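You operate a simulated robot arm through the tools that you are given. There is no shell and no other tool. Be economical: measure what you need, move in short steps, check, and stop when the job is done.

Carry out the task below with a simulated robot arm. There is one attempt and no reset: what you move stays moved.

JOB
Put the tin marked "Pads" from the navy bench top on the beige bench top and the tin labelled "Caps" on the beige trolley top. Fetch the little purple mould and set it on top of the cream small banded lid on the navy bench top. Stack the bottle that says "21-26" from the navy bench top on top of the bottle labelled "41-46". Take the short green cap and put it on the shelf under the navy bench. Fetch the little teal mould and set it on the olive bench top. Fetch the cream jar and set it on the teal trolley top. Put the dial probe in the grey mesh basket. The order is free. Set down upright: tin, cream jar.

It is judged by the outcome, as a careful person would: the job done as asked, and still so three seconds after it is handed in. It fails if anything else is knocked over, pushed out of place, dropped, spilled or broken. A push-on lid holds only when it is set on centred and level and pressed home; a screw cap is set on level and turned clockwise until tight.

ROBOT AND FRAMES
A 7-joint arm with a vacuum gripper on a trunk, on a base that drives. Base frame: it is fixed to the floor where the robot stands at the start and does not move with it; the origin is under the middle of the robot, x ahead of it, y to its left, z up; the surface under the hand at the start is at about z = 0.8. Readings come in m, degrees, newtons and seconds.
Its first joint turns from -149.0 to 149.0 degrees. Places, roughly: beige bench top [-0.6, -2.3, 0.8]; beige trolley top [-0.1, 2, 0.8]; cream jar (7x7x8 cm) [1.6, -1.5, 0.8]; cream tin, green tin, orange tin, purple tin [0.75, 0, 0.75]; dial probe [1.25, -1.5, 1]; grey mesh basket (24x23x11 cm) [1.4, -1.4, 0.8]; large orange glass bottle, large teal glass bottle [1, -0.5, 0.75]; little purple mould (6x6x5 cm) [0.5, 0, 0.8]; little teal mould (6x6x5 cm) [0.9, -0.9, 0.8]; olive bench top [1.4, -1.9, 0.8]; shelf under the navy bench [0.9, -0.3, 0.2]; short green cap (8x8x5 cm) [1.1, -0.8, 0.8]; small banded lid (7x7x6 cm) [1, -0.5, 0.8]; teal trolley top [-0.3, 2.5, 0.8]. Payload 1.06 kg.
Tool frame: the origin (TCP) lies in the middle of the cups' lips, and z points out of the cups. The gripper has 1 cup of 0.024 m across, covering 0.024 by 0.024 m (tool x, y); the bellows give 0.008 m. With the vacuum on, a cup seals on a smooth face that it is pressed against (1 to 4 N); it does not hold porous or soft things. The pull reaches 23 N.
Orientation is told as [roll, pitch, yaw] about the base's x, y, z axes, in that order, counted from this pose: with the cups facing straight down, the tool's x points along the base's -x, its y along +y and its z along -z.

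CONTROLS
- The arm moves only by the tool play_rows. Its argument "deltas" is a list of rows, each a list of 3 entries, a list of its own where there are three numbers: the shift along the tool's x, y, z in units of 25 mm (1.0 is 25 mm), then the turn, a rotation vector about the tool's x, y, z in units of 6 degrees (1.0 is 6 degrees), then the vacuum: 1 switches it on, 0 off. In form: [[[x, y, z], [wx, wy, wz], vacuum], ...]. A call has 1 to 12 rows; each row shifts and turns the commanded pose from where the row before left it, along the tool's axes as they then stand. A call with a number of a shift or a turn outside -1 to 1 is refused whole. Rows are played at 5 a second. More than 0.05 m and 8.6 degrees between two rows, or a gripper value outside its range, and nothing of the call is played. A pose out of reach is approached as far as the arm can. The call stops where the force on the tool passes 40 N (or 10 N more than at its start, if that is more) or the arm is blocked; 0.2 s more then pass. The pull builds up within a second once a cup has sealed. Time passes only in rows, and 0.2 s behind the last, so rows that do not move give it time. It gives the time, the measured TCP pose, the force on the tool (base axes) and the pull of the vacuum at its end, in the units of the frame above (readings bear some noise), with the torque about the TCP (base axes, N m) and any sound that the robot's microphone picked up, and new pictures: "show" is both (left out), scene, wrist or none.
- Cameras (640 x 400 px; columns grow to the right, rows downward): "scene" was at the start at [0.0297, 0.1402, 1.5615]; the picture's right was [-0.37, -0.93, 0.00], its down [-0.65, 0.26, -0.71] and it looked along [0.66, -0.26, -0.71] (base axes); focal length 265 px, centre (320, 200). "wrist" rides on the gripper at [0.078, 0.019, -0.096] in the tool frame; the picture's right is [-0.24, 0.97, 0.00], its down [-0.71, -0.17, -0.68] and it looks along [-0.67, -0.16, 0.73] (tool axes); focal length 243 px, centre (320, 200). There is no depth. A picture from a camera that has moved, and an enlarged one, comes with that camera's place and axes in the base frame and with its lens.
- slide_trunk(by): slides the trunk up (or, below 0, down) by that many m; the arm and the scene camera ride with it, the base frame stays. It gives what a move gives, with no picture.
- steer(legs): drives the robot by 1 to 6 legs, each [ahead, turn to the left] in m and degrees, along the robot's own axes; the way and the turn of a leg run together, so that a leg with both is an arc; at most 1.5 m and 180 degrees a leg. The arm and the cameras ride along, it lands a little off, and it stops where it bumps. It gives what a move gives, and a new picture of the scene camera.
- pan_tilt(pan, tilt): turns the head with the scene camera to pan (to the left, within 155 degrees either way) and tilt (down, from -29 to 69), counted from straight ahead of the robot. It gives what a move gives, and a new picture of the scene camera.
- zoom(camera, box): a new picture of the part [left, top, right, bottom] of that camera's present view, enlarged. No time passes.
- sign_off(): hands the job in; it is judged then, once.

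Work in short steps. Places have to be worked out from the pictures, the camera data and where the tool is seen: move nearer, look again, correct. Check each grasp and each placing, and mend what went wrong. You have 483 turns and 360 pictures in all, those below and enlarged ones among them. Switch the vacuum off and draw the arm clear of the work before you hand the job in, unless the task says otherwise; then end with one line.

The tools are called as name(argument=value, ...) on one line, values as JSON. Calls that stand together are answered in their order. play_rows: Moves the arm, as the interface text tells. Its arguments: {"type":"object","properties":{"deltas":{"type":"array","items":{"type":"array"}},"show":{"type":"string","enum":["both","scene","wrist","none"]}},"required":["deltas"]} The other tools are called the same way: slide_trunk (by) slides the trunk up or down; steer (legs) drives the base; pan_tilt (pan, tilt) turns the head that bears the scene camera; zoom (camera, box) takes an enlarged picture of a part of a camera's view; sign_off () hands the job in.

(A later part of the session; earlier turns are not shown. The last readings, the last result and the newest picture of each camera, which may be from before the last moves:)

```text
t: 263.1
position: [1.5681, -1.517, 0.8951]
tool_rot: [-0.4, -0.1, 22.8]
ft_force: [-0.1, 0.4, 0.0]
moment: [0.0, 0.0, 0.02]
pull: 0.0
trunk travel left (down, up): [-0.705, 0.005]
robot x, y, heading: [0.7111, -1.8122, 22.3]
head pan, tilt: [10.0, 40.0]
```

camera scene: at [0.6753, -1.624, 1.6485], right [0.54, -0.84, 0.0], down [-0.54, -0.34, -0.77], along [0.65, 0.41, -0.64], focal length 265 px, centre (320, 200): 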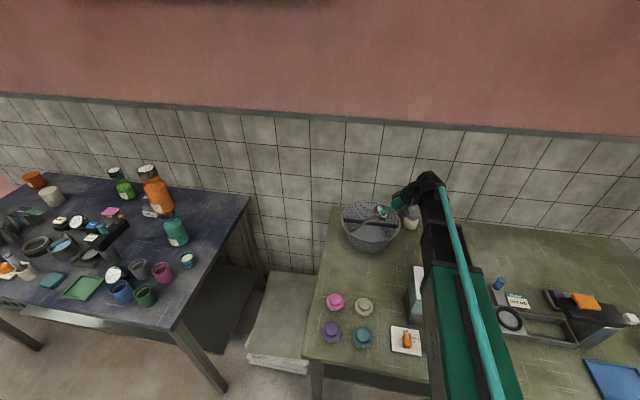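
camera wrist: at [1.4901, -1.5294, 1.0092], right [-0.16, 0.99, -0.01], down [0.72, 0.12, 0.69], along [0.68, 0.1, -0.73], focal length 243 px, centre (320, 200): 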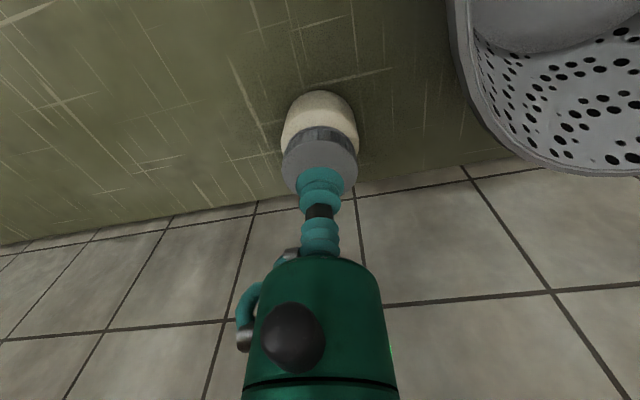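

play_rows(deltas=[[[0, 0, 0.1], [0, 0, 0], 1], [[0, 0, 0.1], [0, 0, 0], 1], [[0, 0, 0.1], [0, 0, 0], 1], [[0, 0, 0], [0, 0, 0], 1], [[0, 0, 0], [0, 0, 0], 1]], show="wrist")

```text
t: 264.2
position: [1.5691, -1.5177, 0.8877]
tool_rot: [-0.3, -0.1, 22.7]
ft_force: [-0.7, 0.1, 0.2]
moment: [0.0, -0.01, 0.02]
pull: 0.0
trunk travel left (down, up): [-0.705, 0.005]
robot x, y, heading: [0.7103, -1.8133, 22.5]
head pan, tilt: [10.0, 40.0]
camera wrist: at [1.4891, -1.5301, 0.9829], right [-0.16, 0.99, -0.01], down [0.72, 0.12, 0.69], along [0.68, 0.1, -0.73], focal length 243 px, centre (320, 200)
```

wrist: 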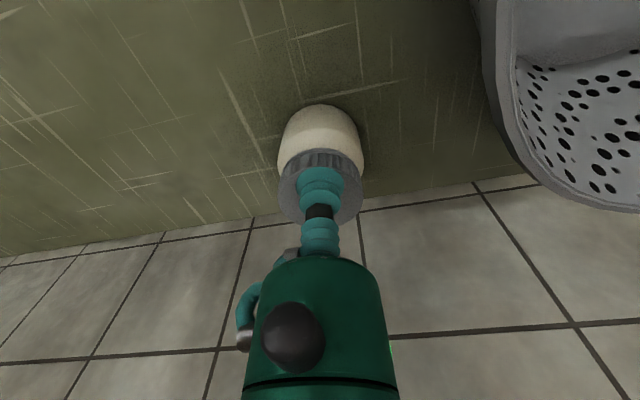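

play_rows(deltas=[[[0, 0, 0.1], [0, 0, 0], 1], [[0, 0, 0.1], [0, 0, 0], 1], [[0, 0, 0], [0, 0, 0], 1], [[0, 0, 0], [0, 0, 0], 1], [[0, 0, 0], [0, 0, 0], 1]], show="none")

```text
t: 265.4
position: [1.5688, -1.5168, 0.8831]
tool_rot: [-0.4, -0.1, 22.7]
ft_force: [0.6, 1.3, -0.9]
moment: [-0.01, -0.01, 0.04]
pull: 0.1
trunk travel left (down, up): [-0.705, 0.005]
robot x, y, heading: [0.7106, -1.811, 22.4]
head pan, tilt: [10.0, 40.0]
```

play_rows(deltas=[[[0, 0, 0.12], [0, 0, 0], 1], [[0, 0, 0.12], [0, 0, 0], 1], [[0, 0, 0], [0, 0, 0], 1], [[0, 0, 0], [0, 0, 0], 1], [[0, 0, 0], [0, 0, 0], 1]], show="wrist")

```text
t: 266.6
position: [1.5686, -1.5184, 0.8781]
tool_rot: [-0.4, -0.1, 22.7]
ft_force: [0.4, 0.5, 0.1]
moment: [0.0, 0.01, 0.01]
pull: 0.0
trunk travel left (down, up): [-0.705, 0.005]
robot x, y, heading: [0.7089, -1.8072, 22.6]
head pan, tilt: [10.0, 40.0]
camera wrist: at [1.4896, -1.5304, 0.9723], right [-0.16, 0.99, -0.01], down [0.72, 0.12, 0.69], along [0.68, 0.1, -0.73], focal length 243 px, centre (320, 200)
```

wrist: 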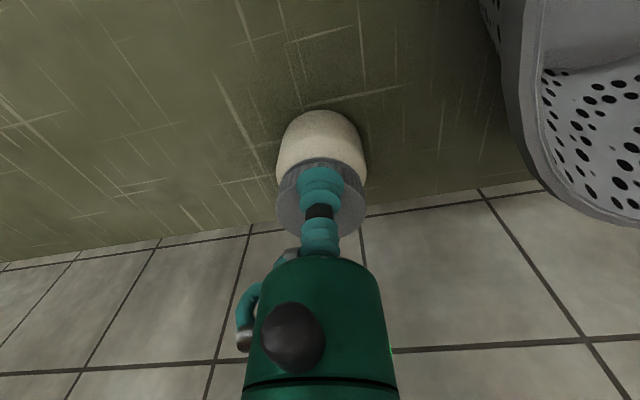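

play_rows(deltas=[[[0, 0, 0.1], [0, 0, 0], 1], [[0, 0, 0.1], [0, 0, 0], 1], [[0, 0, 0.1], [0, 0, 0], 1], [[0, 0, 0], [0, 0, 0], 1], [[0, 0, 0], [0, 0, 0], 1]], show="none")

zoom(camera="wrist", box=[250, 90, 400, 280])

```text
t: 267.9
position: [1.5686, -1.5177, 0.8707]
tool_rot: [-0.5, -0.1, 22.8]
ft_force: [-0.8, -1.1, 3.5]
moment: [0.02, 0.0, -0.02]
pull: 0.0
trunk travel left (down, up): [-0.705, 0.005]
robot x, y, heading: [0.7113, -1.814, 22.5]
head pan, tilt: [10.0, 40.0]
```

```text
2.11 times, centred on (325, 185) of wrist
camera zoom: at [1.4894, -1.5304, 0.9648], right [-0.16, 0.99, -0.01], down [0.72, 0.12, 0.69], along [0.68, 0.1, -0.73], focal length 511 px, centre (310, 232)
```

zoom: 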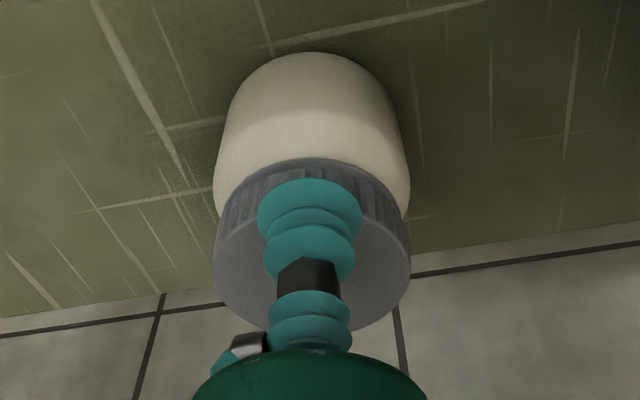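

Cup is at the near edge of the lid (lid is lower than assumed). Raise slightly, shift 2.5 cm outward, and look.

play_rows(deltas=[[[0, 0, -0.3], [0, 0, 0], 1], [[0, 0, -0.5], [0, 0, 0], 0], [[-0.3, -0.07, 0], [0, 0, 0], 0], [[-0.4, -0.09, 0], [0, 0, 0], 0], [[-0.27, -0.07, 0], [0, 0, 0], 0], [[0, 0, 0], [0, 0, 0], 0]], show="wrist")

zoom(camera="wrist", box=[250, 90, 400, 280])

```text
t: 269.2
position: [1.5956, -1.5152, 0.8898]
tool_rot: [-0.4, -0.1, 22.8]
ft_force: [-0.2, 0.7, 0.6]
moment: [0.0, -0.02, 0.02]
pull: 0.0
trunk travel left (down, up): [-0.705, 0.005]
robot x, y, heading: [0.7119, -1.8113, 22.4]
head pan, tilt: [10.0, 40.0]
camera wrist: at [1.5148, -1.5266, 0.9848], right [-0.16, 0.99, -0.01], down [0.72, 0.12, 0.69], along [0.68, 0.1, -0.73], focal length 243 px, centre (320, 200)
```

wrist: 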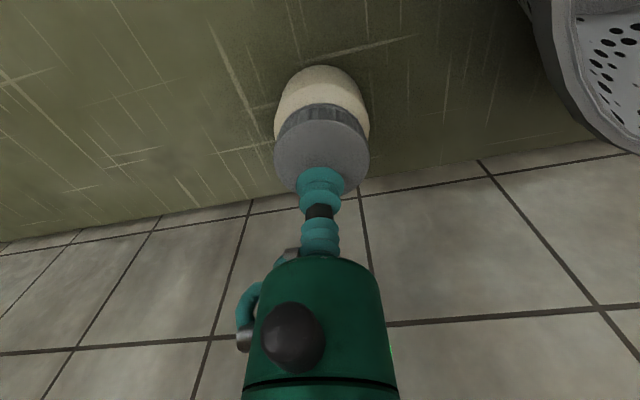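

```text
2.11 times, centred on (325, 185) of wrist
camera zoom: at [1.5148, -1.5266, 0.9848], right [-0.16, 0.99, -0.01], down [0.72, 0.12, 0.69], along [0.68, 0.1, -0.73], focal length 511 px, centre (310, 232)
```

zoom: 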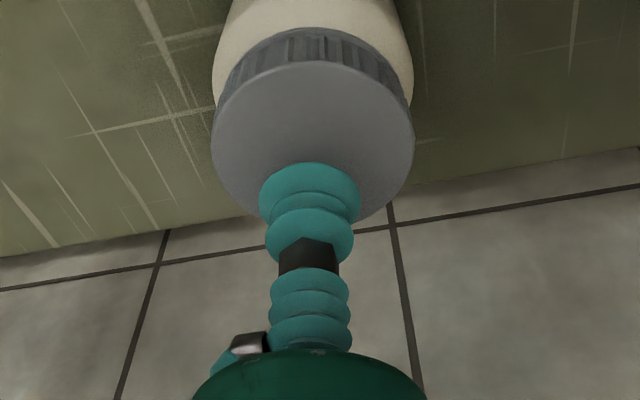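

play_rows(deltas=[[[0.12, 0, 0.2], [0, 0, 0], 1], [[0, 0, 0.3], [0, 0, 0], 1], [[0, 0, 0.2], [0, 0, 0], 1], [[0, 0, 0.1], [0, 0, 0], 1], [[0, 0, 0.1], [0, 0, 0], 1], [[0, 0, 0], [0, 0, 0], 1], [[0, 0, 0], [0, 0, 0], 1]], show="none")

```text
t: 270.9
position: [1.5917, -1.5151, 0.8684]
tool_rot: [-0.4, -0.3, 22.6]
ft_force: [8.0, -1.1, 17.4]
moment: [0.01, 0.04, 0.0]
pull: 22.7
trunk travel left (down, up): [-0.705, 0.005]
robot x, y, heading: [0.7102, -1.8041, 22.6]
head pan, tilt: [10.0, 40.0]
```

Sealed on the jar. Lift and retract.

play_rows(deltas=[[[0, 0, -0.2], [0, 0, 0], 1], [[0, 0, -0.4], [0, 0, 0], 1], [[0, 0, -0.6], [0, 0, 0], 1], [[0, 0, -0.8], [0, 0, 0], 1], [[0, 0, -0.9], [0, 0, 0], 1], [[0, 0, -0.9], [0, 0, 0], 1], [[0, 0, -0.9], [0, 0, 0], 1], [[0, 0, -0.9], [0, 0, 0], 1], [[0, 0, -0.9], [0, 0, 0], 1], [[0, 0, -0.9], [0, 0, 0], 1], [[0, 0, -0.9], [0, 0, 0], 1], [[0.2, 0, -0.7], [0, 0, 0], 1]], show="wrist")

play_rows(deltas=[[[0.3, 0, -0.4], [0, 0, 0], 1], [[0.6, 0, 0], [0, 0, 0], 1], [[0.7, 0, 0], [0, 0, 0], 1], [[0.7, 0, 0], [0, 0, 0], 1], [[0.7, 0, 0], [0, 0, 0], 1], [[0.7, 0, 0], [0, 0, 0], 1], [[0.7, 0, 0], [0, 0, 0], 1], [[0.7, 0, 0], [0, 0, 0], 1], [[0.5, 0, 0], [0, 0, 0], 1], [[0.3, 0, 0], [0, 0, 0], 1]], show="none")

```text
t: 273.4
position: [1.5861, -1.5149, 1.0936]
tool_rot: [-0.4, -0.1, 22.7]
ft_force: [-0.2, 0.3, -1.6]
moment: [-0.04, -0.01, 0.01]
pull: 23.0
trunk travel left (down, up): [-0.705, 0.005]
robot x, y, heading: [0.7092, -1.8137, 22.5]
head pan, tilt: [10.0, 40.0]
camera wrist: at [1.5062, -1.5279, 1.1883], right [-0.16, 0.99, -0.01], down [0.72, 0.12, 0.69], along [0.68, 0.1, -0.73], focal length 243 px, centre (320, 200)
```

wrist: 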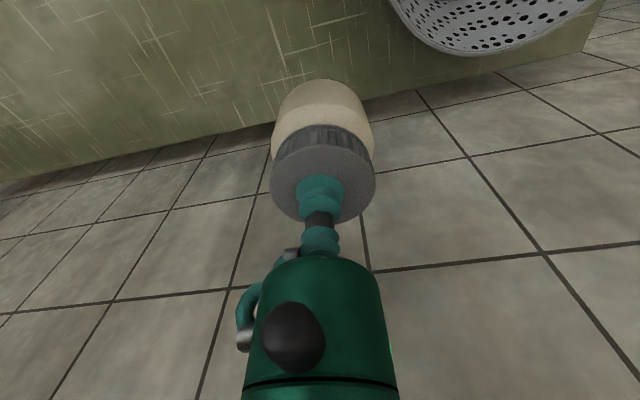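

```text
t: 275.6
position: [1.4509, -1.5719, 1.1014]
tool_rot: [-0.4, 0.0, 22.7]
ft_force: [0.2, 0.7, -2.0]
moment: [-0.01, 0.01, 0.04]
pull: 22.2
trunk travel left (down, up): [-0.705, 0.005]
robot x, y, heading: [0.7146, -1.8096, 22.6]
head pan, tilt: [10.0, 40.0]
```

Back off and drive along the aisle toward the trolleys.

steer(legs=[[-0.34, 0], [0, 89.8], [1.5, 0]])

pan_tilt(pan=0, tilt=35)

```text
t: 288.6
position: [-0.3778, 0.1885, 1.1021]
tool_rot: [-0.4, -0.2, 111.9]
ft_force: [0.2, 0.3, -1.4]
moment: [0.0, 0.02, 0.02]
pull: 23.8
trunk travel left (down, up): [-0.705, 0.005]
robot x, y, heading: [-0.1485, -0.5524, 112.1]
head pan, tilt: [10.0, 40.0]
camera scene: at [-0.3373, -0.5856, 1.6485], right [0.85, 0.52, 0.0], down [0.34, -0.55, -0.77], along [-0.4, 0.65, -0.64], focal length 265 px, centre (320, 200)
```

scene: 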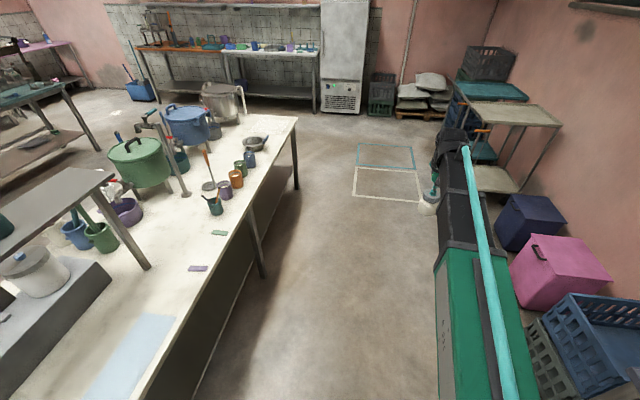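

```text
t: 289.4
position: [-0.3786, 0.1884, 1.1019]
tool_rot: [-0.4, -0.1, 111.9]
ft_force: [-0.1, -0.4, -2.3]
moment: [-0.02, 0.01, -0.01]
pull: 22.6
trunk travel left (down, up): [-0.705, 0.005]
robot x, y, heading: [-0.1494, -0.5554, 111.7]
head pan, tilt: [0.0, 35.0]
camera scene: at [-0.3251, -0.5764, 1.656], right [0.93, 0.37, 0.0], down [0.21, -0.53, -0.82], along [-0.3, 0.76, -0.57], focal length 265 px, centre (320, 200)
```

scene: 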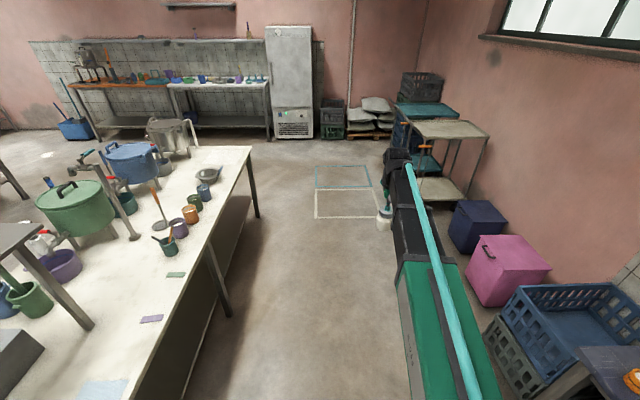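

Aisle is clear. Drive on and look at the trolleys.

steer(legs=[[1.5, 0], [0.75, 0]])

pan_tilt(pan=-45, tilt=40)

```text
t: 300.4
position: [-1.1406, 2.2939, 1.102]
tool_rot: [-0.4, -0.1, 110.1]
ft_force: [-0.3, 0.8, -0.9]
moment: [-0.01, 0.0, -0.01]
pull: 23.3
trunk travel left (down, up): [-0.705, 0.005]
robot x, y, heading: [-0.9371, 1.5447, 110.0]
head pan, tilt: [0.0, 35.0]
camera scene: at [-1.1112, 1.5287, 1.656], right [0.94, 0.34, 0.0], down [0.2, -0.54, -0.82], along [-0.28, 0.77, -0.57], focal length 265 px, centre (320, 200)
```

scene: 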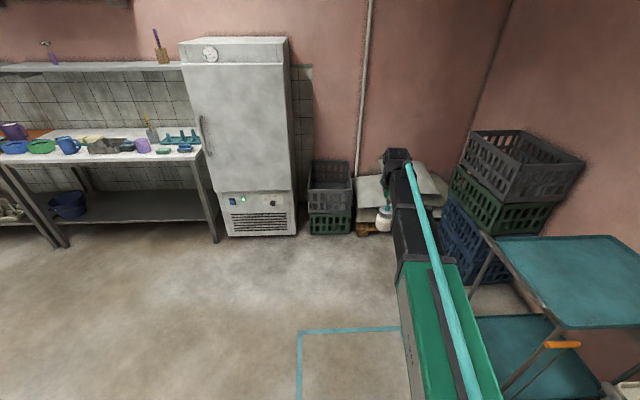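

```text
t: 301.5
position: [-1.1406, 2.2939, 1.103]
tool_rot: [-0.4, -0.1, 110.1]
ft_force: [0.4, 0.6, -1.6]
moment: [0.01, -0.02, -0.05]
pull: 22.8
trunk travel left (down, up): [-0.705, 0.005]
robot x, y, heading: [-0.9362, 1.5405, 109.8]
head pan, tilt: [-45.0, 40.0]
camera scene: at [-1.0451, 1.5224, 1.6485], right [0.91, -0.42, 0.0], down [-0.27, -0.58, -0.77], along [0.32, 0.69, -0.64], focal length 265 px, centre (320, 200)
```

scene: 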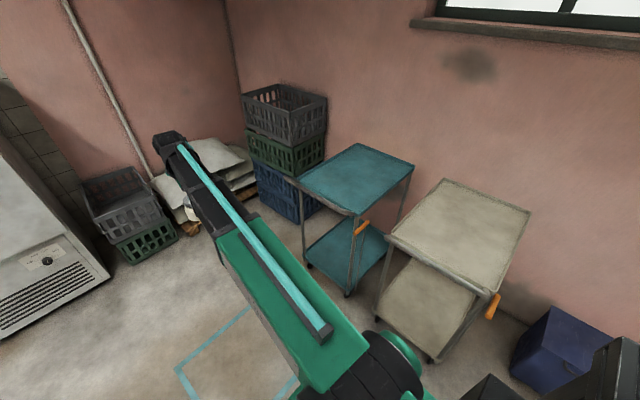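

Trolley tops: teal centre ≈(-0.364,2.528), beige ≈(-0.139,2.00). Turn to face the teal trolley and go forward a bit.

steer(legs=[[0, -50], [0.33, 0]])

pan_tilt(pan=10, tilt=45)

play_rows(deltas=[[[0, 0, 0], [0, 0, 0], 1]], show="wrist")

```text
t: 305.9
position: [-0.3213, 2.4597, 1.1025]
tool_rot: [-0.4, -0.1, 59.5]
ft_force: [0.6, 0.0, -1.9]
moment: [0.02, -0.02, -0.01]
pull: 23.1
trunk travel left (down, up): [-0.705, 0.005]
robot x, y, heading: [-0.7734, 1.8241, 59.1]
head pan, tilt: [-45.0, 40.0]
camera scene: at [-0.8577, 1.8949, 1.6485], right [0.25, -0.97, 0.0], down [-0.62, -0.16, -0.77], along [0.74, 0.19, -0.64], focal length 265 px, centre (320, 200)
```

scene: 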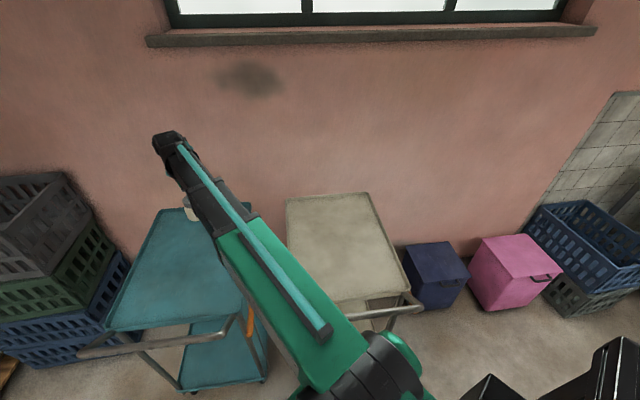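

```text
t: 307.2
position: [-0.3217, 2.4583, 1.103]
tool_rot: [-0.3, -0.1, 59.5]
ft_force: [0.3, 0.1, -1.1]
moment: [-0.01, 0.0, 0.03]
pull: 23.0
trunk travel left (down, up): [-0.705, 0.005]
robot x, y, heading: [-0.7722, 1.8291, 59.4]
head pan, tilt: [10.0, 45.0]
camera scene: at [-0.9119, 1.949, 1.6412], right [0.94, -0.35, 0.0], down [-0.25, -0.66, -0.71], along [0.25, 0.66, -0.71], focal length 265 px, centre (320, 200)
```

scene: 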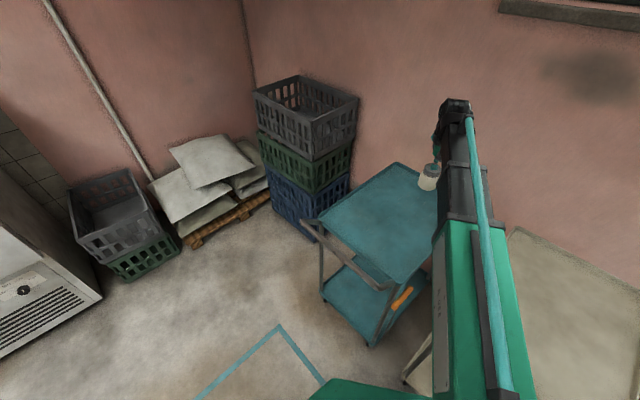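

```text
t: 307.6
position: [-0.322, 2.459, 1.1028]
tool_rot: [-0.4, -0.1, 59.6]
ft_force: [0.1, -0.3, -1.6]
moment: [0.0, 0.0, 0.01]
pull: 22.7
trunk travel left (down, up): [-0.705, 0.005]
robot x, y, heading: [-0.7707, 1.8238, 59.3]
head pan, tilt: [10.0, 45.0]
camera wrist: at [-0.3778, 2.4005, 1.1972], right [-0.72, 0.7, -0.01], down [0.5, 0.53, 0.69], along [0.48, 0.49, -0.73], focal length 243 px, centre (320, 200)
```

wrist: 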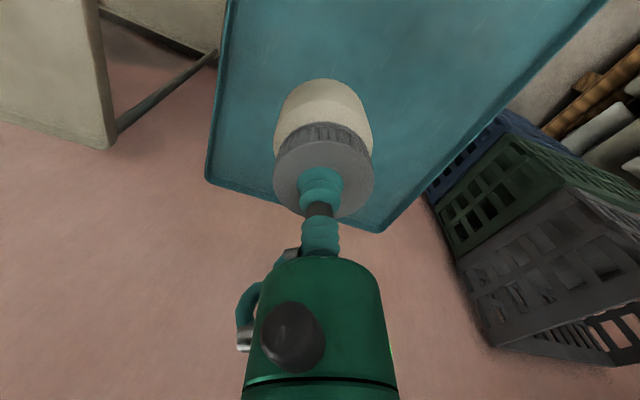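

The point below is well within the teal top. Lower the jar.

play_rows(deltas=[[[0, 0, 0.4], [0, 0, 0], 1], [[0, 0, 0.7], [0, 0, 0], 1], [[0, 0, 0.8], [0, 0, 0], 1], [[0, 0, 0.8], [0, 0, 0], 1], [[0, 0, 0.8], [0, 0, 0], 1], [[0, 0, 0.8], [0, 0, 0], 1], [[0, 0, 0.7], [0, 0, 0], 1], [[0, 0, 0.5], [0, 0, 0], 1], [[0, 0, 0.3], [0, 0, 0], 1], [[0, 0, 0.2], [0, 0, 0], 1], [[0, 0, 0.2], [0, 0, 0], 1], [[0, 0, 0.2], [0, 0, 0], 1]], show="wrist")

```text
t: 310.2
position: [-0.3194, 2.4586, 0.9417]
tool_rot: [-0.5, 0.0, 59.5]
ft_force: [0.2, 0.5, -1.8]
moment: [0.02, 0.01, 0.01]
pull: 22.7
trunk travel left (down, up): [-0.705, 0.005]
robot x, y, heading: [-0.7693, 1.8268, 59.3]
head pan, tilt: [10.0, 45.0]
camera wrist: at [-0.3762, 2.3999, 1.0362], right [-0.72, 0.7, -0.01], down [0.5, 0.53, 0.69], along [0.48, 0.49, -0.73], focal length 243 px, centre (320, 200)
```

wrist: 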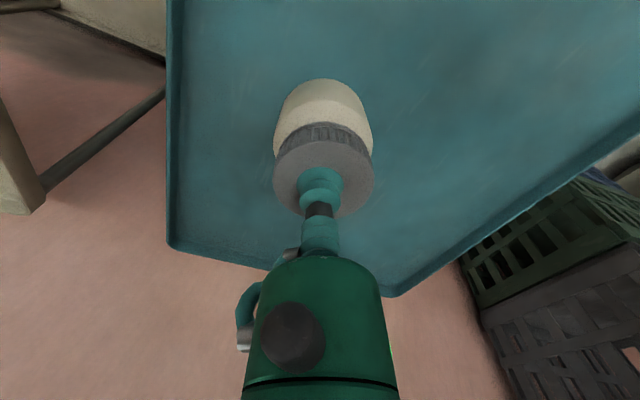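

play_rows(deltas=[[[0, 0, 0.2], [0, 0, 0], 1], [[0, 0, 0.25], [0, 0, 0], 1], [[0, 0, 0.25], [0, 0, 0], 1], [[0, 0, 0.2], [0, 0, 0], 1], [[0, 0, 0.15], [0, 0, 0], 1], [[0, 0, 0.15], [0, 0, 0], 1], [[0, 0, 0.15], [0, 0, 0], 1], [[0, 0, 0.15], [0, 0, 0], 1], [[0, 0, 0.15], [0, 0, 0], 1]], show="none")

```text
t: 312.2
position: [-0.3191, 2.4589, 0.9008]
tool_rot: [-0.4, -0.1, 59.6]
ft_force: [-0.4, 0.2, -2.2]
moment: [-0.04, 0.0, 0.01]
pull: 22.9
trunk travel left (down, up): [-0.705, 0.005]
robot x, y, heading: [-0.7704, 1.8245, 59.2]
head pan, tilt: [10.0, 45.0]
```

play_rows(deltas=[[[0, 0, 0.15], [0, 0, 0], 1], [[0, 0, 0.15], [0, 0, 0], 1], [[0, 0, 0.15], [0, 0, 0], 1], [[0, 0, 0.12], [0, 0, 0], 1], [[0, 0, 0.12], [0, 0, 0], 1], [[0, 0, 0.12], [0, 0, 0], 1]], show="none")

zoom(camera="wrist", box=[220, 40, 420, 220])

```text
t: 313.6
position: [-0.3212, 2.4573, 0.881]
tool_rot: [-0.4, -0.1, 59.5]
ft_force: [0.0, 0.0, -1.8]
moment: [0.01, -0.01, 0.0]
pull: 22.9
trunk travel left (down, up): [-0.705, 0.005]
robot x, y, heading: [-0.7699, 1.8258, 59.3]
head pan, tilt: [10.0, 45.0]
```

```text
2.22 times, centred on (320, 130) of wrist
camera zoom: at [-0.3765, 2.3999, 0.9756], right [-0.72, 0.7, -0.01], down [0.5, 0.53, 0.69], along [0.48, 0.49, -0.73], focal length 539 px, centre (320, 356)
```

zoom: 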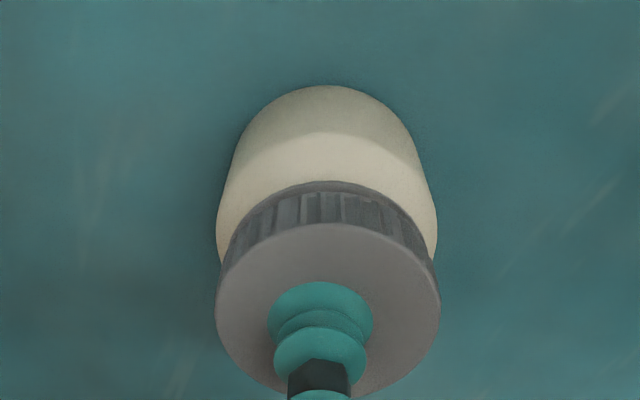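

Shadow suggests it is close. Continue in 2.5 mm steps.

play_rows(deltas=[[[0, 0, 0.1], [0, 0, 0], 1], [[0, 0, 0.1], [0, 0, 0], 1], [[0, 0, 0.1], [0, 0, 0], 1]], show="none")

play_rows(deltas=[[[0, 0, 0.1], [0, 0, 0], 1], [[0, 0, 0.1], [0, 0, 0], 1], [[0, 0, 0.0], [0, 0, 0], 1]], show="none")

```text
t: 314.4
position: [-0.3208, 2.4574, 0.8741]
tool_rot: [-0.4, -0.3, 59.5]
ft_force: [3.5, 4.0, 16.5]
moment: [0.0, 0.02, -0.03]
pull: 22.5
trunk travel left (down, up): [-0.705, 0.005]
robot x, y, heading: [-0.7735, 1.8249, 59.1]
head pan, tilt: [10.0, 45.0]
```

```text
t: 315.2
position: [-0.3211, 2.4579, 0.8679]
tool_rot: [-0.4, 0.0, 59.5]
ft_force: [3.5, 3.5, 17.4]
moment: [-0.01, 0.03, -0.04]
pull: 22.8
trunk travel left (down, up): [-0.705, 0.005]
robot x, y, heading: [-0.7697, 1.826, 59.4]
head pan, tilt: [10.0, 45.0]
```

Contact made. Relieve, release, rise.

play_rows(deltas=[[[0, 0, -0.2], [0, 0, 0], 1], [[0, 0, 0], [0, 0, 0], 0], [[0, 0, 0], [0, 0, 0], 0], [[0, 0, 0], [0, 0, 0], 0], [[0, 0, 0], [0, 0, 0], 0], [[0, 0, -0.2], [0, 0, 0], 0], [[0, 0, -0.4], [0, 0, 0], 0], [[0, 0, -0.6], [0, 0, 0], 0], [[0, 0, -0.9], [0, 0, 0], 0], [[0, 0, -0.9], [0, 0, 0], 0], [[0, 0, -0.9], [0, 0, 0], 0], [[0, 0, -0.9], [0, 0, 0], 0]], show="wrist")

play_rows(deltas=[[[0, 0, -0.6], [0, 0, 0], 0], [[0, 0, -0.9], [0, 0, 0], 0], [[0, 0, -0.9], [0, 0, 0], 0], [[0, 0, -0.9], [0, 0, 0], 0], [[0, 0, -0.9], [0, 0, 0], 0], [[0, 0, -0.6], [0, 0, 0], 0]], show="none")

```text
t: 317.8
position: [-0.3219, 2.4599, 0.9928]
tool_rot: [-0.4, 0.0, 59.6]
ft_force: [-1.0, -0.8, -0.3]
moment: [-0.02, -0.05, 0.01]
pull: 0.0
trunk travel left (down, up): [-0.705, 0.005]
robot x, y, heading: [-0.7703, 1.8257, 59.4]
head pan, tilt: [10.0, 45.0]
camera wrist: at [-0.3768, 2.401, 1.0877], right [-0.72, 0.7, -0.01], down [0.5, 0.53, 0.69], along [0.48, 0.49, -0.73], focal length 243 px, centre (320, 200)
```

wrist: 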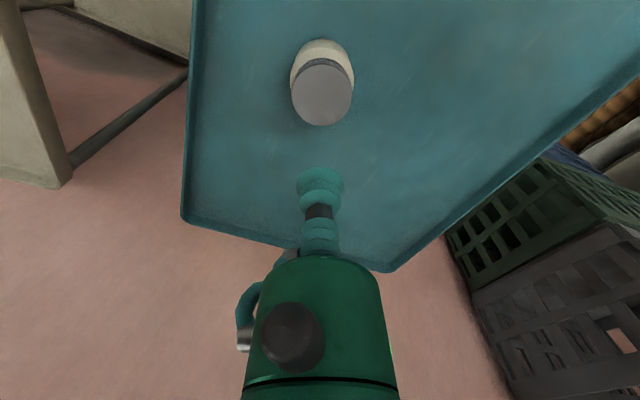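

```text
t: 319.2
position: [-0.3204, 2.4589, 1.1137]
tool_rot: [-0.4, -0.1, 59.5]
ft_force: [-0.3, -0.2, -0.3]
moment: [0.01, 0.03, -0.01]
pull: 0.0
trunk travel left (down, up): [-0.705, 0.005]
robot x, y, heading: [-0.7685, 1.8247, 59.2]
head pan, tilt: [10.0, 45.0]
```

Jar stands on the teal trolley. Drive back to the left end of the navy bench for the "Caps" tin.

steer(legs=[[-0.36, 0], [0, -126.5], [1.5, 0], [0.45, 0], [0, 90]])

pan_tilt(pan=5, tilt=45)

```text
t: 340.0
position: [0.5867, -0.0236, 1.1126]
tool_rot: [-0.3, -0.1, 24.3]
ft_force: [-0.4, -0.3, 0.6]
moment: [0.0, -0.02, -0.03]
pull: 0.0
trunk travel left (down, up): [-0.705, 0.005]
robot x, y, heading: [-0.1446, -0.2835, 24.1]
head pan, tilt: [10.0, 45.0]
camera scene: at [-0.19, -0.101, 1.6412], right [0.56, -0.83, 0.0], down [-0.59, -0.4, -0.71], along [0.59, 0.4, -0.71], focal length 265 px, centre (320, 200)
```

scene: 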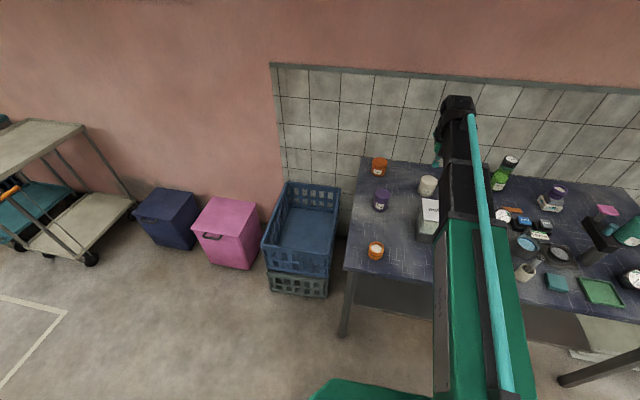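

```text
t: 340.6
position: [0.5886, -0.0242, 1.1136]
tool_rot: [-0.4, -0.1, 24.4]
ft_force: [0.5, -0.5, 0.0]
moment: [0.02, 0.02, 0.0]
pull: 0.1
trunk travel left (down, up): [-0.705, 0.005]
robot x, y, heading: [-0.1448, -0.2859, 24.1]
head pan, tilt: [5.0, 45.0]
camera scene: at [-0.1863, -0.1071, 1.6412], right [0.49, -0.87, 0.0], down [-0.62, -0.34, -0.71], along [0.62, 0.34, -0.71], focal length 265 px, centre (320, 200)
```

scene: 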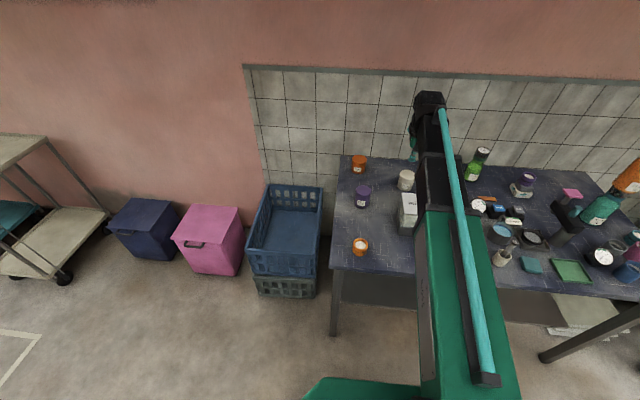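

Forward 0.25 m to reach the Caps tin at ≈(0.812,0.227).

steer(legs=[[0.25, 0]])

play_rows(deltas=[[[0, 0.3, 0], [0, 0, 0], 0], [[0, 0.6, 0], [0, 0, 0], 0], [[0, 0.7, 0], [0, 0, 0], 0], [[0, 0.7, 0], [0, 0, 0], 0], [[0, 0.7, 0], [0, 0, 0], 0], [[0, 0.5, 0], [0, 0, 0], 0], [[0, 0.2, 0], [0, 0, 0], 0]], show="wrist")

```text
t: 342.4
position: [0.819, 0.0745, 1.1131]
tool_rot: [-0.3, 0.0, 24.1]
ft_force: [0.7, 0.0, -0.6]
moment: [0.01, 0.02, 0.0]
pull: 0.0
trunk travel left (down, up): [-0.705, 0.005]
robot x, y, heading: [0.0848, -0.1796, 23.9]
head pan, tilt: [5.0, 45.0]
camera scene: at [0.0453, -0.0043, 1.6412], right [0.48, -0.88, 0.0], down [-0.62, -0.34, -0.71], along [0.62, 0.34, -0.71], focal length 265 px, centre (320, 200)
```

scene: 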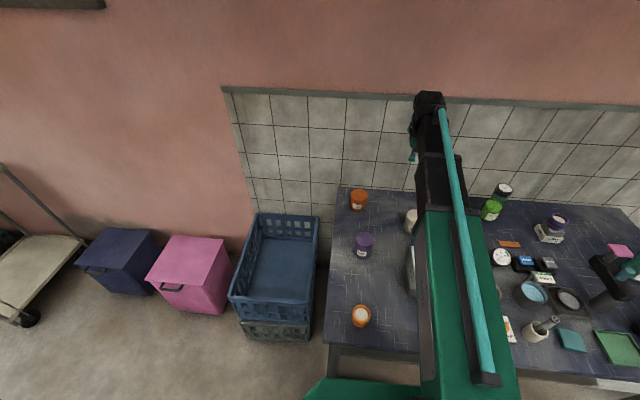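

```text
t: 344.1
position: [0.7805, 0.1574, 1.1126]
tool_rot: [-0.4, -0.1, 24.1]
ft_force: [0.6, 0.2, 0.3]
moment: [0.01, 0.0, 0.01]
pull: 0.1
trunk travel left (down, up): [-0.705, 0.005]
robot x, y, heading: [0.0843, -0.1847, 23.8]
head pan, tilt: [5.0, 45.0]
camera wrist: at [0.7013, 0.1428, 1.2075], right [-0.18, 0.98, -0.01], down [0.71, 0.14, 0.69], along [0.68, 0.12, -0.73], focal length 243 px, centre (320, 200)
```

wrist: 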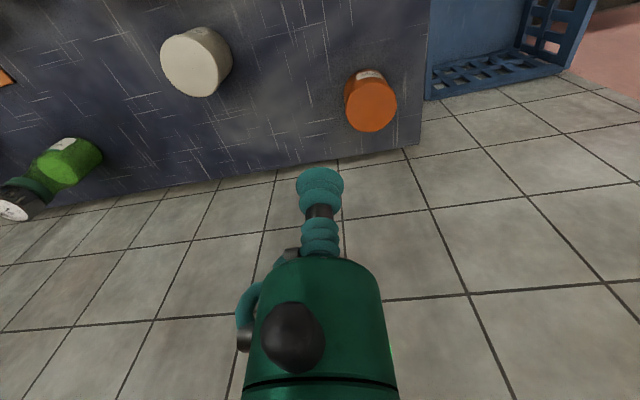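

play_rows(deltas=[[[-0.2, 0.15, 0.2], [0, 0, 0], 0], [[-0.4, 0.28, 0.4], [0, 0, 0], 0], [[-0.4, 0.28, 0.5], [0, 0, 0], 0], [[-0.4, 0.28, 0.5], [0, 0, 0], 0], [[-0.4, 0.28, 0.5], [0, 0, 0], 0], [[-0.4, 0.28, 0.5], [0, 0, 0], 0], [[-0.4, 0.28, 0.5], [0, 0, 0], 0], [[-0.4, 0.32, 0.5], [0, 0, 0], 0], [[0, 0, 0.5], [0, 0, 0], 0], [[0, 0, 0.4], [0, 0, 0], 0]], show="wrist")

```text
t: 346.2
position: [0.8293, 0.2362, 1.0013]
tool_rot: [-0.4, -0.1, 24.2]
ft_force: [0.2, -0.6, -0.4]
moment: [0.01, 0.0, 0.02]
pull: 0.1
trunk travel left (down, up): [-0.705, 0.005]
robot x, y, heading: [0.082, -0.181, 23.7]
head pan, tilt: [5.0, 45.0]
camera wrist: at [0.7495, 0.2215, 1.0952], right [-0.18, 0.98, -0.01], down [0.71, 0.14, 0.69], along [0.68, 0.12, -0.73], focal length 243 px, centre (320, 200)
```

wrist: 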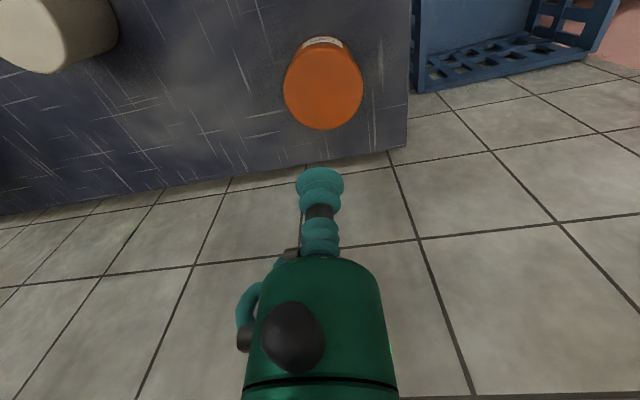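

Aligned. Descend with vacuum.

play_rows(deltas=[[[0, 0, 0.4], [0, 0, 0], 1], [[0, 0, 0.7], [0, 0, 0], 1], [[0, 0, 0.7], [0, 0, 0], 1], [[0, 0, 0.7], [0, 0, 0], 1], [[0, 0, 0.7], [0, 0, 0], 1], [[0, 0, 0.5], [0, 0, 0], 1], [[0, 0, 0.3], [0, 0, 0], 1], [[0, 0, 0.2], [0, 0, 0], 1], [[0, 0, 0.1], [0, 0, 0], 1], [[0, 0, 0.1], [0, 0, 0], 1], [[0, 0, 0], [0, 0, 0], 1]], show="wrist")

```text
t: 348.6
position: [0.8275, 0.2351, 0.891]
tool_rot: [-0.4, -0.1, 24.1]
ft_force: [-0.1, -0.5, -1.0]
moment: [0.0, 0.01, 0.02]
pull: 0.0
trunk travel left (down, up): [-0.705, 0.005]
robot x, y, heading: [0.0879, -0.1833, 23.9]
head pan, tilt: [5.0, 45.0]
camera wrist: at [0.7491, 0.2214, 0.985], right [-0.18, 0.98, -0.01], down [0.71, 0.14, 0.69], along [0.68, 0.12, -0.73], focal length 243 px, centre (320, 200)
```

wrist: 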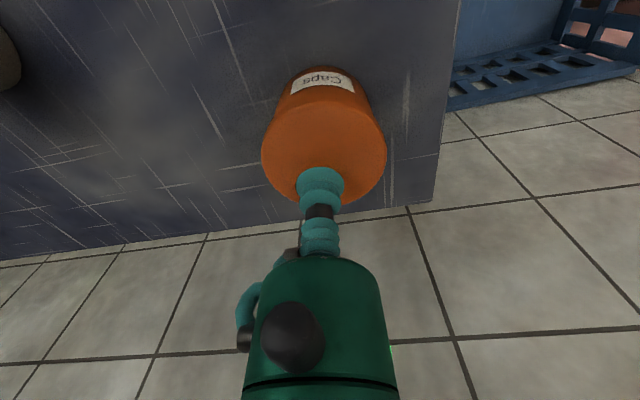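

play_rows(deltas=[[[0, 0, 0.3], [0, 0, 0], 1], [[0, 0, 0.3], [0, 0, 0], 1], [[0, 0, 0.2], [0, 0, 0], 1], [[0, 0, 0.15], [0, 0, 0], 1], [[0, 0, 0.1], [0, 0, 0], 1], [[0, 0, 0.1], [0, 0, 0], 1], [[0, 0, 0], [0, 0, 0], 1], [[0, 0, 0], [0, 0, 0], 1]], show="none")

```text
t: 350.4
position: [0.8278, 0.2365, 0.8615]
tool_rot: [-0.3, -0.3, 24.0]
ft_force: [5.0, -2.6, 17.9]
moment: [0.07, 0.05, -0.03]
pull: 23.0
trunk travel left (down, up): [-0.705, 0.005]
robot x, y, heading: [0.0853, -0.1802, 23.7]
head pan, tilt: [5.0, 45.0]
```

Sealed. Lift, then back off and drive to the beige trolley.

play_rows(deltas=[[[0, 0, -0.2], [0, 0, 0], 1], [[0, 0, -0.4], [0, 0, 0], 1], [[0, 0, -0.7], [0, 0, 0], 1], [[0, 0, -0.9], [0, 0, 0], 1], [[0, 0, -0.9], [0, 0, 0], 1], [[0, 0, -0.9], [0, 0, 0], 1], [[0, 0, -0.9], [0, 0, 0], 1], [[0, 0, -0.9], [0, 0, 0], 1], [[0, 0, -0.9], [0, 0, 0], 1], [[0, 0, -0.9], [0, 0, 0], 1], [[0, 0, -0.9], [0, 0, 0], 1], [[0, 0, -0.5], [0, 0, 0], 1]], show="wrist")

steer(legs=[[-0.32, 0], [0, 88.5], [1.5, 0], [0.45, 0]])

pan_tilt(pan=-60, tilt=40)

```text
t: 353.1
position: [0.8262, 0.237, 1.0863]
tool_rot: [-0.5, -0.1, 24.1]
ft_force: [0.6, -1.0, -2.6]
moment: [0.01, 0.0, 0.01]
pull: 22.8
trunk travel left (down, up): [-0.705, 0.005]
robot x, y, heading: [0.0811, -0.1797, 23.7]
head pan, tilt: [5.0, 45.0]
camera wrist: at [0.7476, 0.2228, 1.1814], right [-0.18, 0.98, -0.01], down [0.71, 0.14, 0.69], along [0.68, 0.12, -0.73], focal length 243 px, centre (320, 200)
```

wrist: 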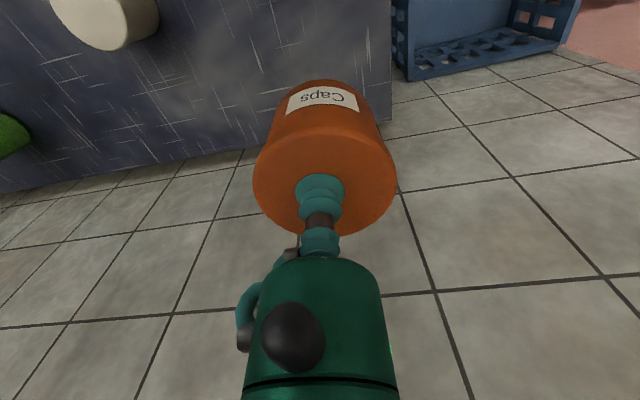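

```text
t: 368.4
position: [-1.4222, 2.231, 1.0862]
tool_rot: [-0.4, 0.0, 114.6]
ft_force: [0.5, -0.2, -2.2]
moment: [-0.03, -0.04, 0.02]
pull: 22.5
trunk travel left (down, up): [-0.705, 0.005]
robot x, y, heading: [-0.995, 1.4938, 114.3]
head pan, tilt: [5.0, 45.0]
camera scene: at [-1.1718, 1.453, 1.6412], right [0.87, 0.49, 0.0], down [0.35, -0.62, -0.71], along [-0.35, 0.62, -0.71], focal length 265 px, centre (320, 200)
```

scene: 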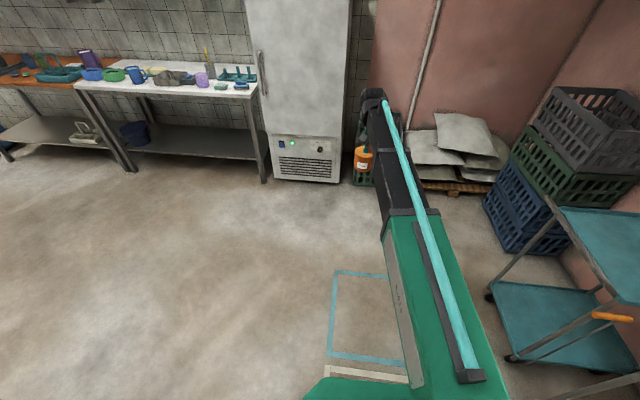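

```text
t: 369.7
position: [-1.4212, 2.2286, 1.0866]
tool_rot: [-0.4, -0.1, 114.6]
ft_force: [-0.6, 0.0, -1.8]
moment: [-0.02, -0.03, 0.04]
pull: 22.6
trunk travel left (down, up): [-0.705, 0.005]
robot x, y, heading: [-0.9934, 1.4937, 114.4]
head pan, tilt: [-60.0, 40.0]
camera scene: at [-1.0821, 1.4507, 1.6485], right [0.81, -0.58, 0.0], down [-0.37, -0.52, -0.77], along [0.45, 0.62, -0.64], focal length 265 px, centre (320, 200)
```

scene: 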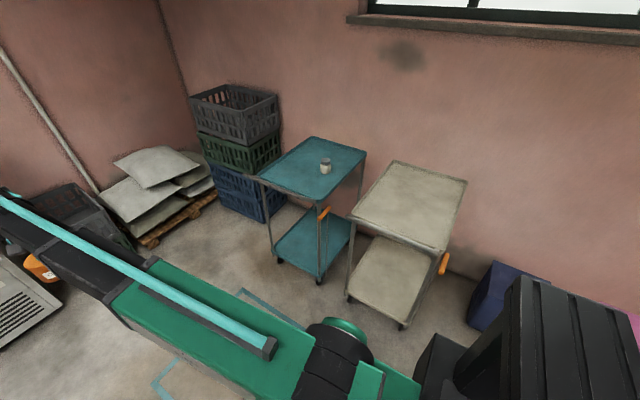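

Turn right to face the beige trolley and advance slightly.

steer(legs=[[0, -89], [0.13, 0]])

play_rows(deltas=[[[0, 0, 0], [0, 0, 0], 1]], show="wrist")

```text
t: 374.8
position: [-0.1417, 1.9821, 1.0841]
tool_rot: [-0.4, 0.0, 25.2]
ft_force: [0.3, -0.2, -2.0]
moment: [0.0, 0.0, 0.01]
pull: 23.0
trunk travel left (down, up): [-0.705, 0.005]
robot x, y, heading: [-0.8745, 1.5427, 25.0]
head pan, tilt: [-60.0, 40.0]
camera scene: at [-0.9186, 1.6347, 1.6485], right [-0.57, -0.82, 0.0], down [-0.53, 0.37, -0.77], along [0.63, -0.44, -0.64], focal length 265 px, centre (320, 200)
```

scene: 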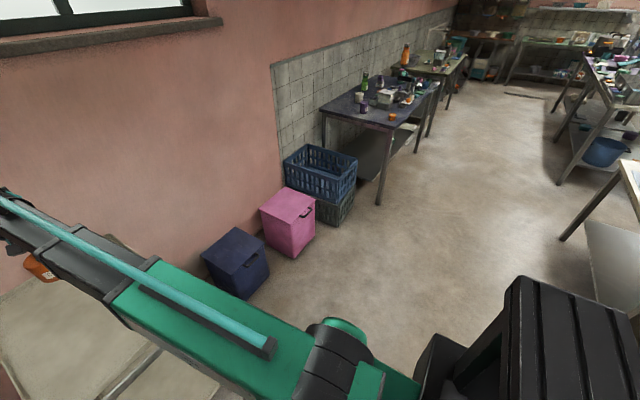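

```text
t: 375.2
position: [-0.1413, 1.9818, 1.0859]
tool_rot: [-0.4, -0.1, 25.3]
ft_force: [-0.4, 0.8, -2.0]
moment: [0.0, 0.01, 0.01]
pull: 22.9
trunk travel left (down, up): [-0.705, 0.005]
robot x, y, heading: [-0.8777, 1.5463, 24.9]
head pan, tilt: [-60.0, 40.0]
camera wrist: at [-0.2205, 1.9652, 1.1807], right [-0.2, 0.98, -0.01], down [0.71, 0.15, 0.69], along [0.67, 0.13, -0.73], focal length 243 px, centre (320, 200)
```

wrist: 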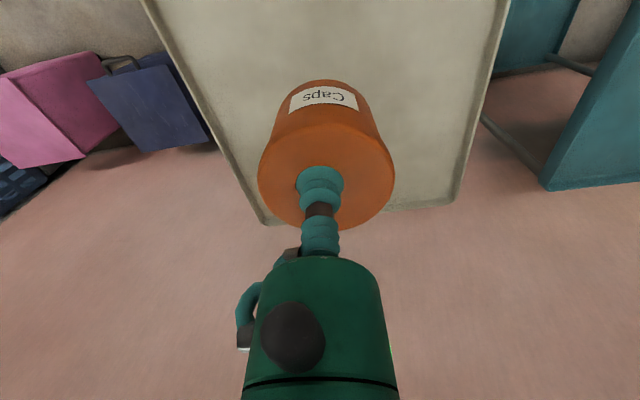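

Centred over the beige top. Lower.

play_rows(deltas=[[[0, 0, 0.4], [0, 0, 0], 1], [[0, 0, 0.7], [0, 0, 0], 1], [[0, 0, 0.8], [0, 0, 0], 1], [[0, 0, 0.8], [0, 0, 0], 1], [[0, 0, 0.8], [0, 0, 0], 1], [[0, 0, 0.8], [0, 0, 0], 1], [[0, 0, 0.8], [0, 0, 0], 1], [[0, 0, 0.8], [0, 0, 0], 1], [[0, 0, 0.7], [0, 0, 0], 1], [[0, 0, 0.5], [0, 0, 0], 1], [[0, 0, 0.3], [0, 0, 0], 1], [[0, 0, 0.2], [0, 0, 0], 1]], show="wrist")

```text
t: 377.8
position: [-0.1414, 1.9798, 0.8963]
tool_rot: [-0.4, -0.1, 25.2]
ft_force: [0.8, 0.3, -1.7]
moment: [0.0, 0.0, 0.0]
pull: 22.7
trunk travel left (down, up): [-0.705, 0.005]
robot x, y, heading: [-0.8787, 1.5491, 25.1]
head pan, tilt: [-60.0, 40.0]
camera wrist: at [-0.2196, 1.9636, 0.9909], right [-0.2, 0.98, -0.01], down [0.71, 0.15, 0.69], along [0.67, 0.13, -0.73], focal length 243 px, centre (320, 200)
```

wrist: 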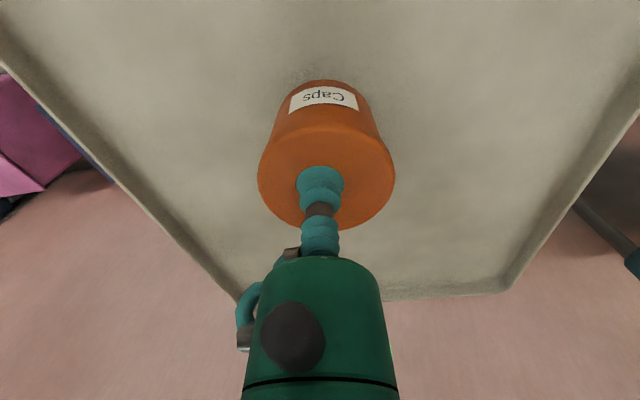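

play_rows(deltas=[[[0, 0, 0.2], [0, 0, 0], 1], [[0, 0, 0.2], [0, 0, 0], 1], [[0, 0, 0.15], [0, 0, 0], 1], [[0, 0, 0.12], [0, 0, 0], 1], [[0, 0, 0.12], [0, 0, 0], 1], [[0, 0, 0.1], [0, 0, 0], 1]], show="none")

play_rows(deltas=[[[0, 0, 0.1], [0, 0, 0], 1], [[0, 0, 0.1], [0, 0, 0], 1], [[0, 0, 0.05], [0, 0, 0], 1]], show="none")

```text
t: 379.2
position: [-0.1411, 1.9804, 0.8734]
tool_rot: [-0.4, -0.1, 25.2]
ft_force: [0.1, 0.4, -1.7]
moment: [0.0, -0.01, 0.04]
pull: 22.9
trunk travel left (down, up): [-0.705, 0.005]
robot x, y, heading: [-0.8807, 1.5473, 25.1]
head pan, tilt: [-60.0, 40.0]
```

```text
t: 380.0
position: [-0.1405, 1.9795, 0.8691]
tool_rot: [-0.4, -0.2, 25.2]
ft_force: [3.8, 3.1, 16.6]
moment: [0.08, 0.07, -0.08]
pull: 23.0
trunk travel left (down, up): [-0.705, 0.005]
robot x, y, heading: [-0.8786, 1.5481, 25.0]
head pan, tilt: [-60.0, 40.0]
```

Touchdown. Relieve, release, rise.

play_rows(deltas=[[[0, 0, -0.1], [0, 0, 0], 1], [[0, 0, 0], [0, 0, 0], 0], [[0, 0, 0], [0, 0, 0], 0], [[0, 0, 0], [0, 0, 0], 0], [[0, 0, 0], [0, 0, 0], 0], [[0, 0, -0.2], [0, 0, 0], 0], [[0, 0, -0.4], [0, 0, 0], 0], [[0, 0, -0.6], [0, 0, 0], 0], [[0, 0, -0.9], [0, 0, 0], 0], [[0, 0, -0.9], [0, 0, 0], 0], [[0, 0, -0.9], [0, 0, 0], 0], [[0, 0, -0.9], [0, 0, 0], 0]], show="wrist")

play_rows(deltas=[[[0, 0, -0.6], [0, 0, 0], 0], [[0, 0, -0.9], [0, 0, 0], 0], [[0, 0, -0.9], [0, 0, 0], 0], [[0, 0, -0.9], [0, 0, 0], 0], [[0, 0, -0.9], [0, 0, 0], 0], [[0, 0, -0.9], [0, 0, 0], 0], [[0, 0, -0.9], [0, 0, 0], 0], [[0, 0, -0.9], [0, 0, 0], 0], [[0, 0, -0.6], [0, 0, 0], 0]], show="none")

```text
t: 382.6
position: [-0.1408, 1.9787, 0.9899]
tool_rot: [-0.4, -0.1, 25.2]
ft_force: [0.1, 0.5, 0.0]
moment: [0.0, -0.03, 0.0]
pull: 0.1
trunk travel left (down, up): [-0.705, 0.005]
robot x, y, heading: [-0.8759, 1.5438, 25.1]
head pan, tilt: [-60.0, 40.0]
camera wrist: at [-0.2187, 1.9634, 1.0851], right [-0.2, 0.98, -0.01], down [0.71, 0.15, 0.69], along [0.67, 0.13, -0.73], focal length 243 px, centre (320, 200)
```

wrist: 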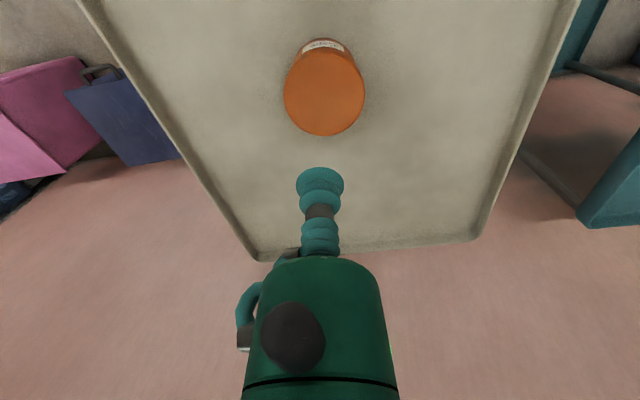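

```text
t: 384.6
position: [-0.1424, 1.9802, 1.1779]
tool_rot: [-0.3, -0.1, 25.2]
ft_force: [0.2, -0.1, 0.8]
moment: [0.01, -0.02, -0.01]
pull: 0.1
trunk travel left (down, up): [-0.705, 0.005]
robot x, y, heading: [-0.8772, 1.547, 25.5]
head pan, tilt: [-60.0, 40.0]
```

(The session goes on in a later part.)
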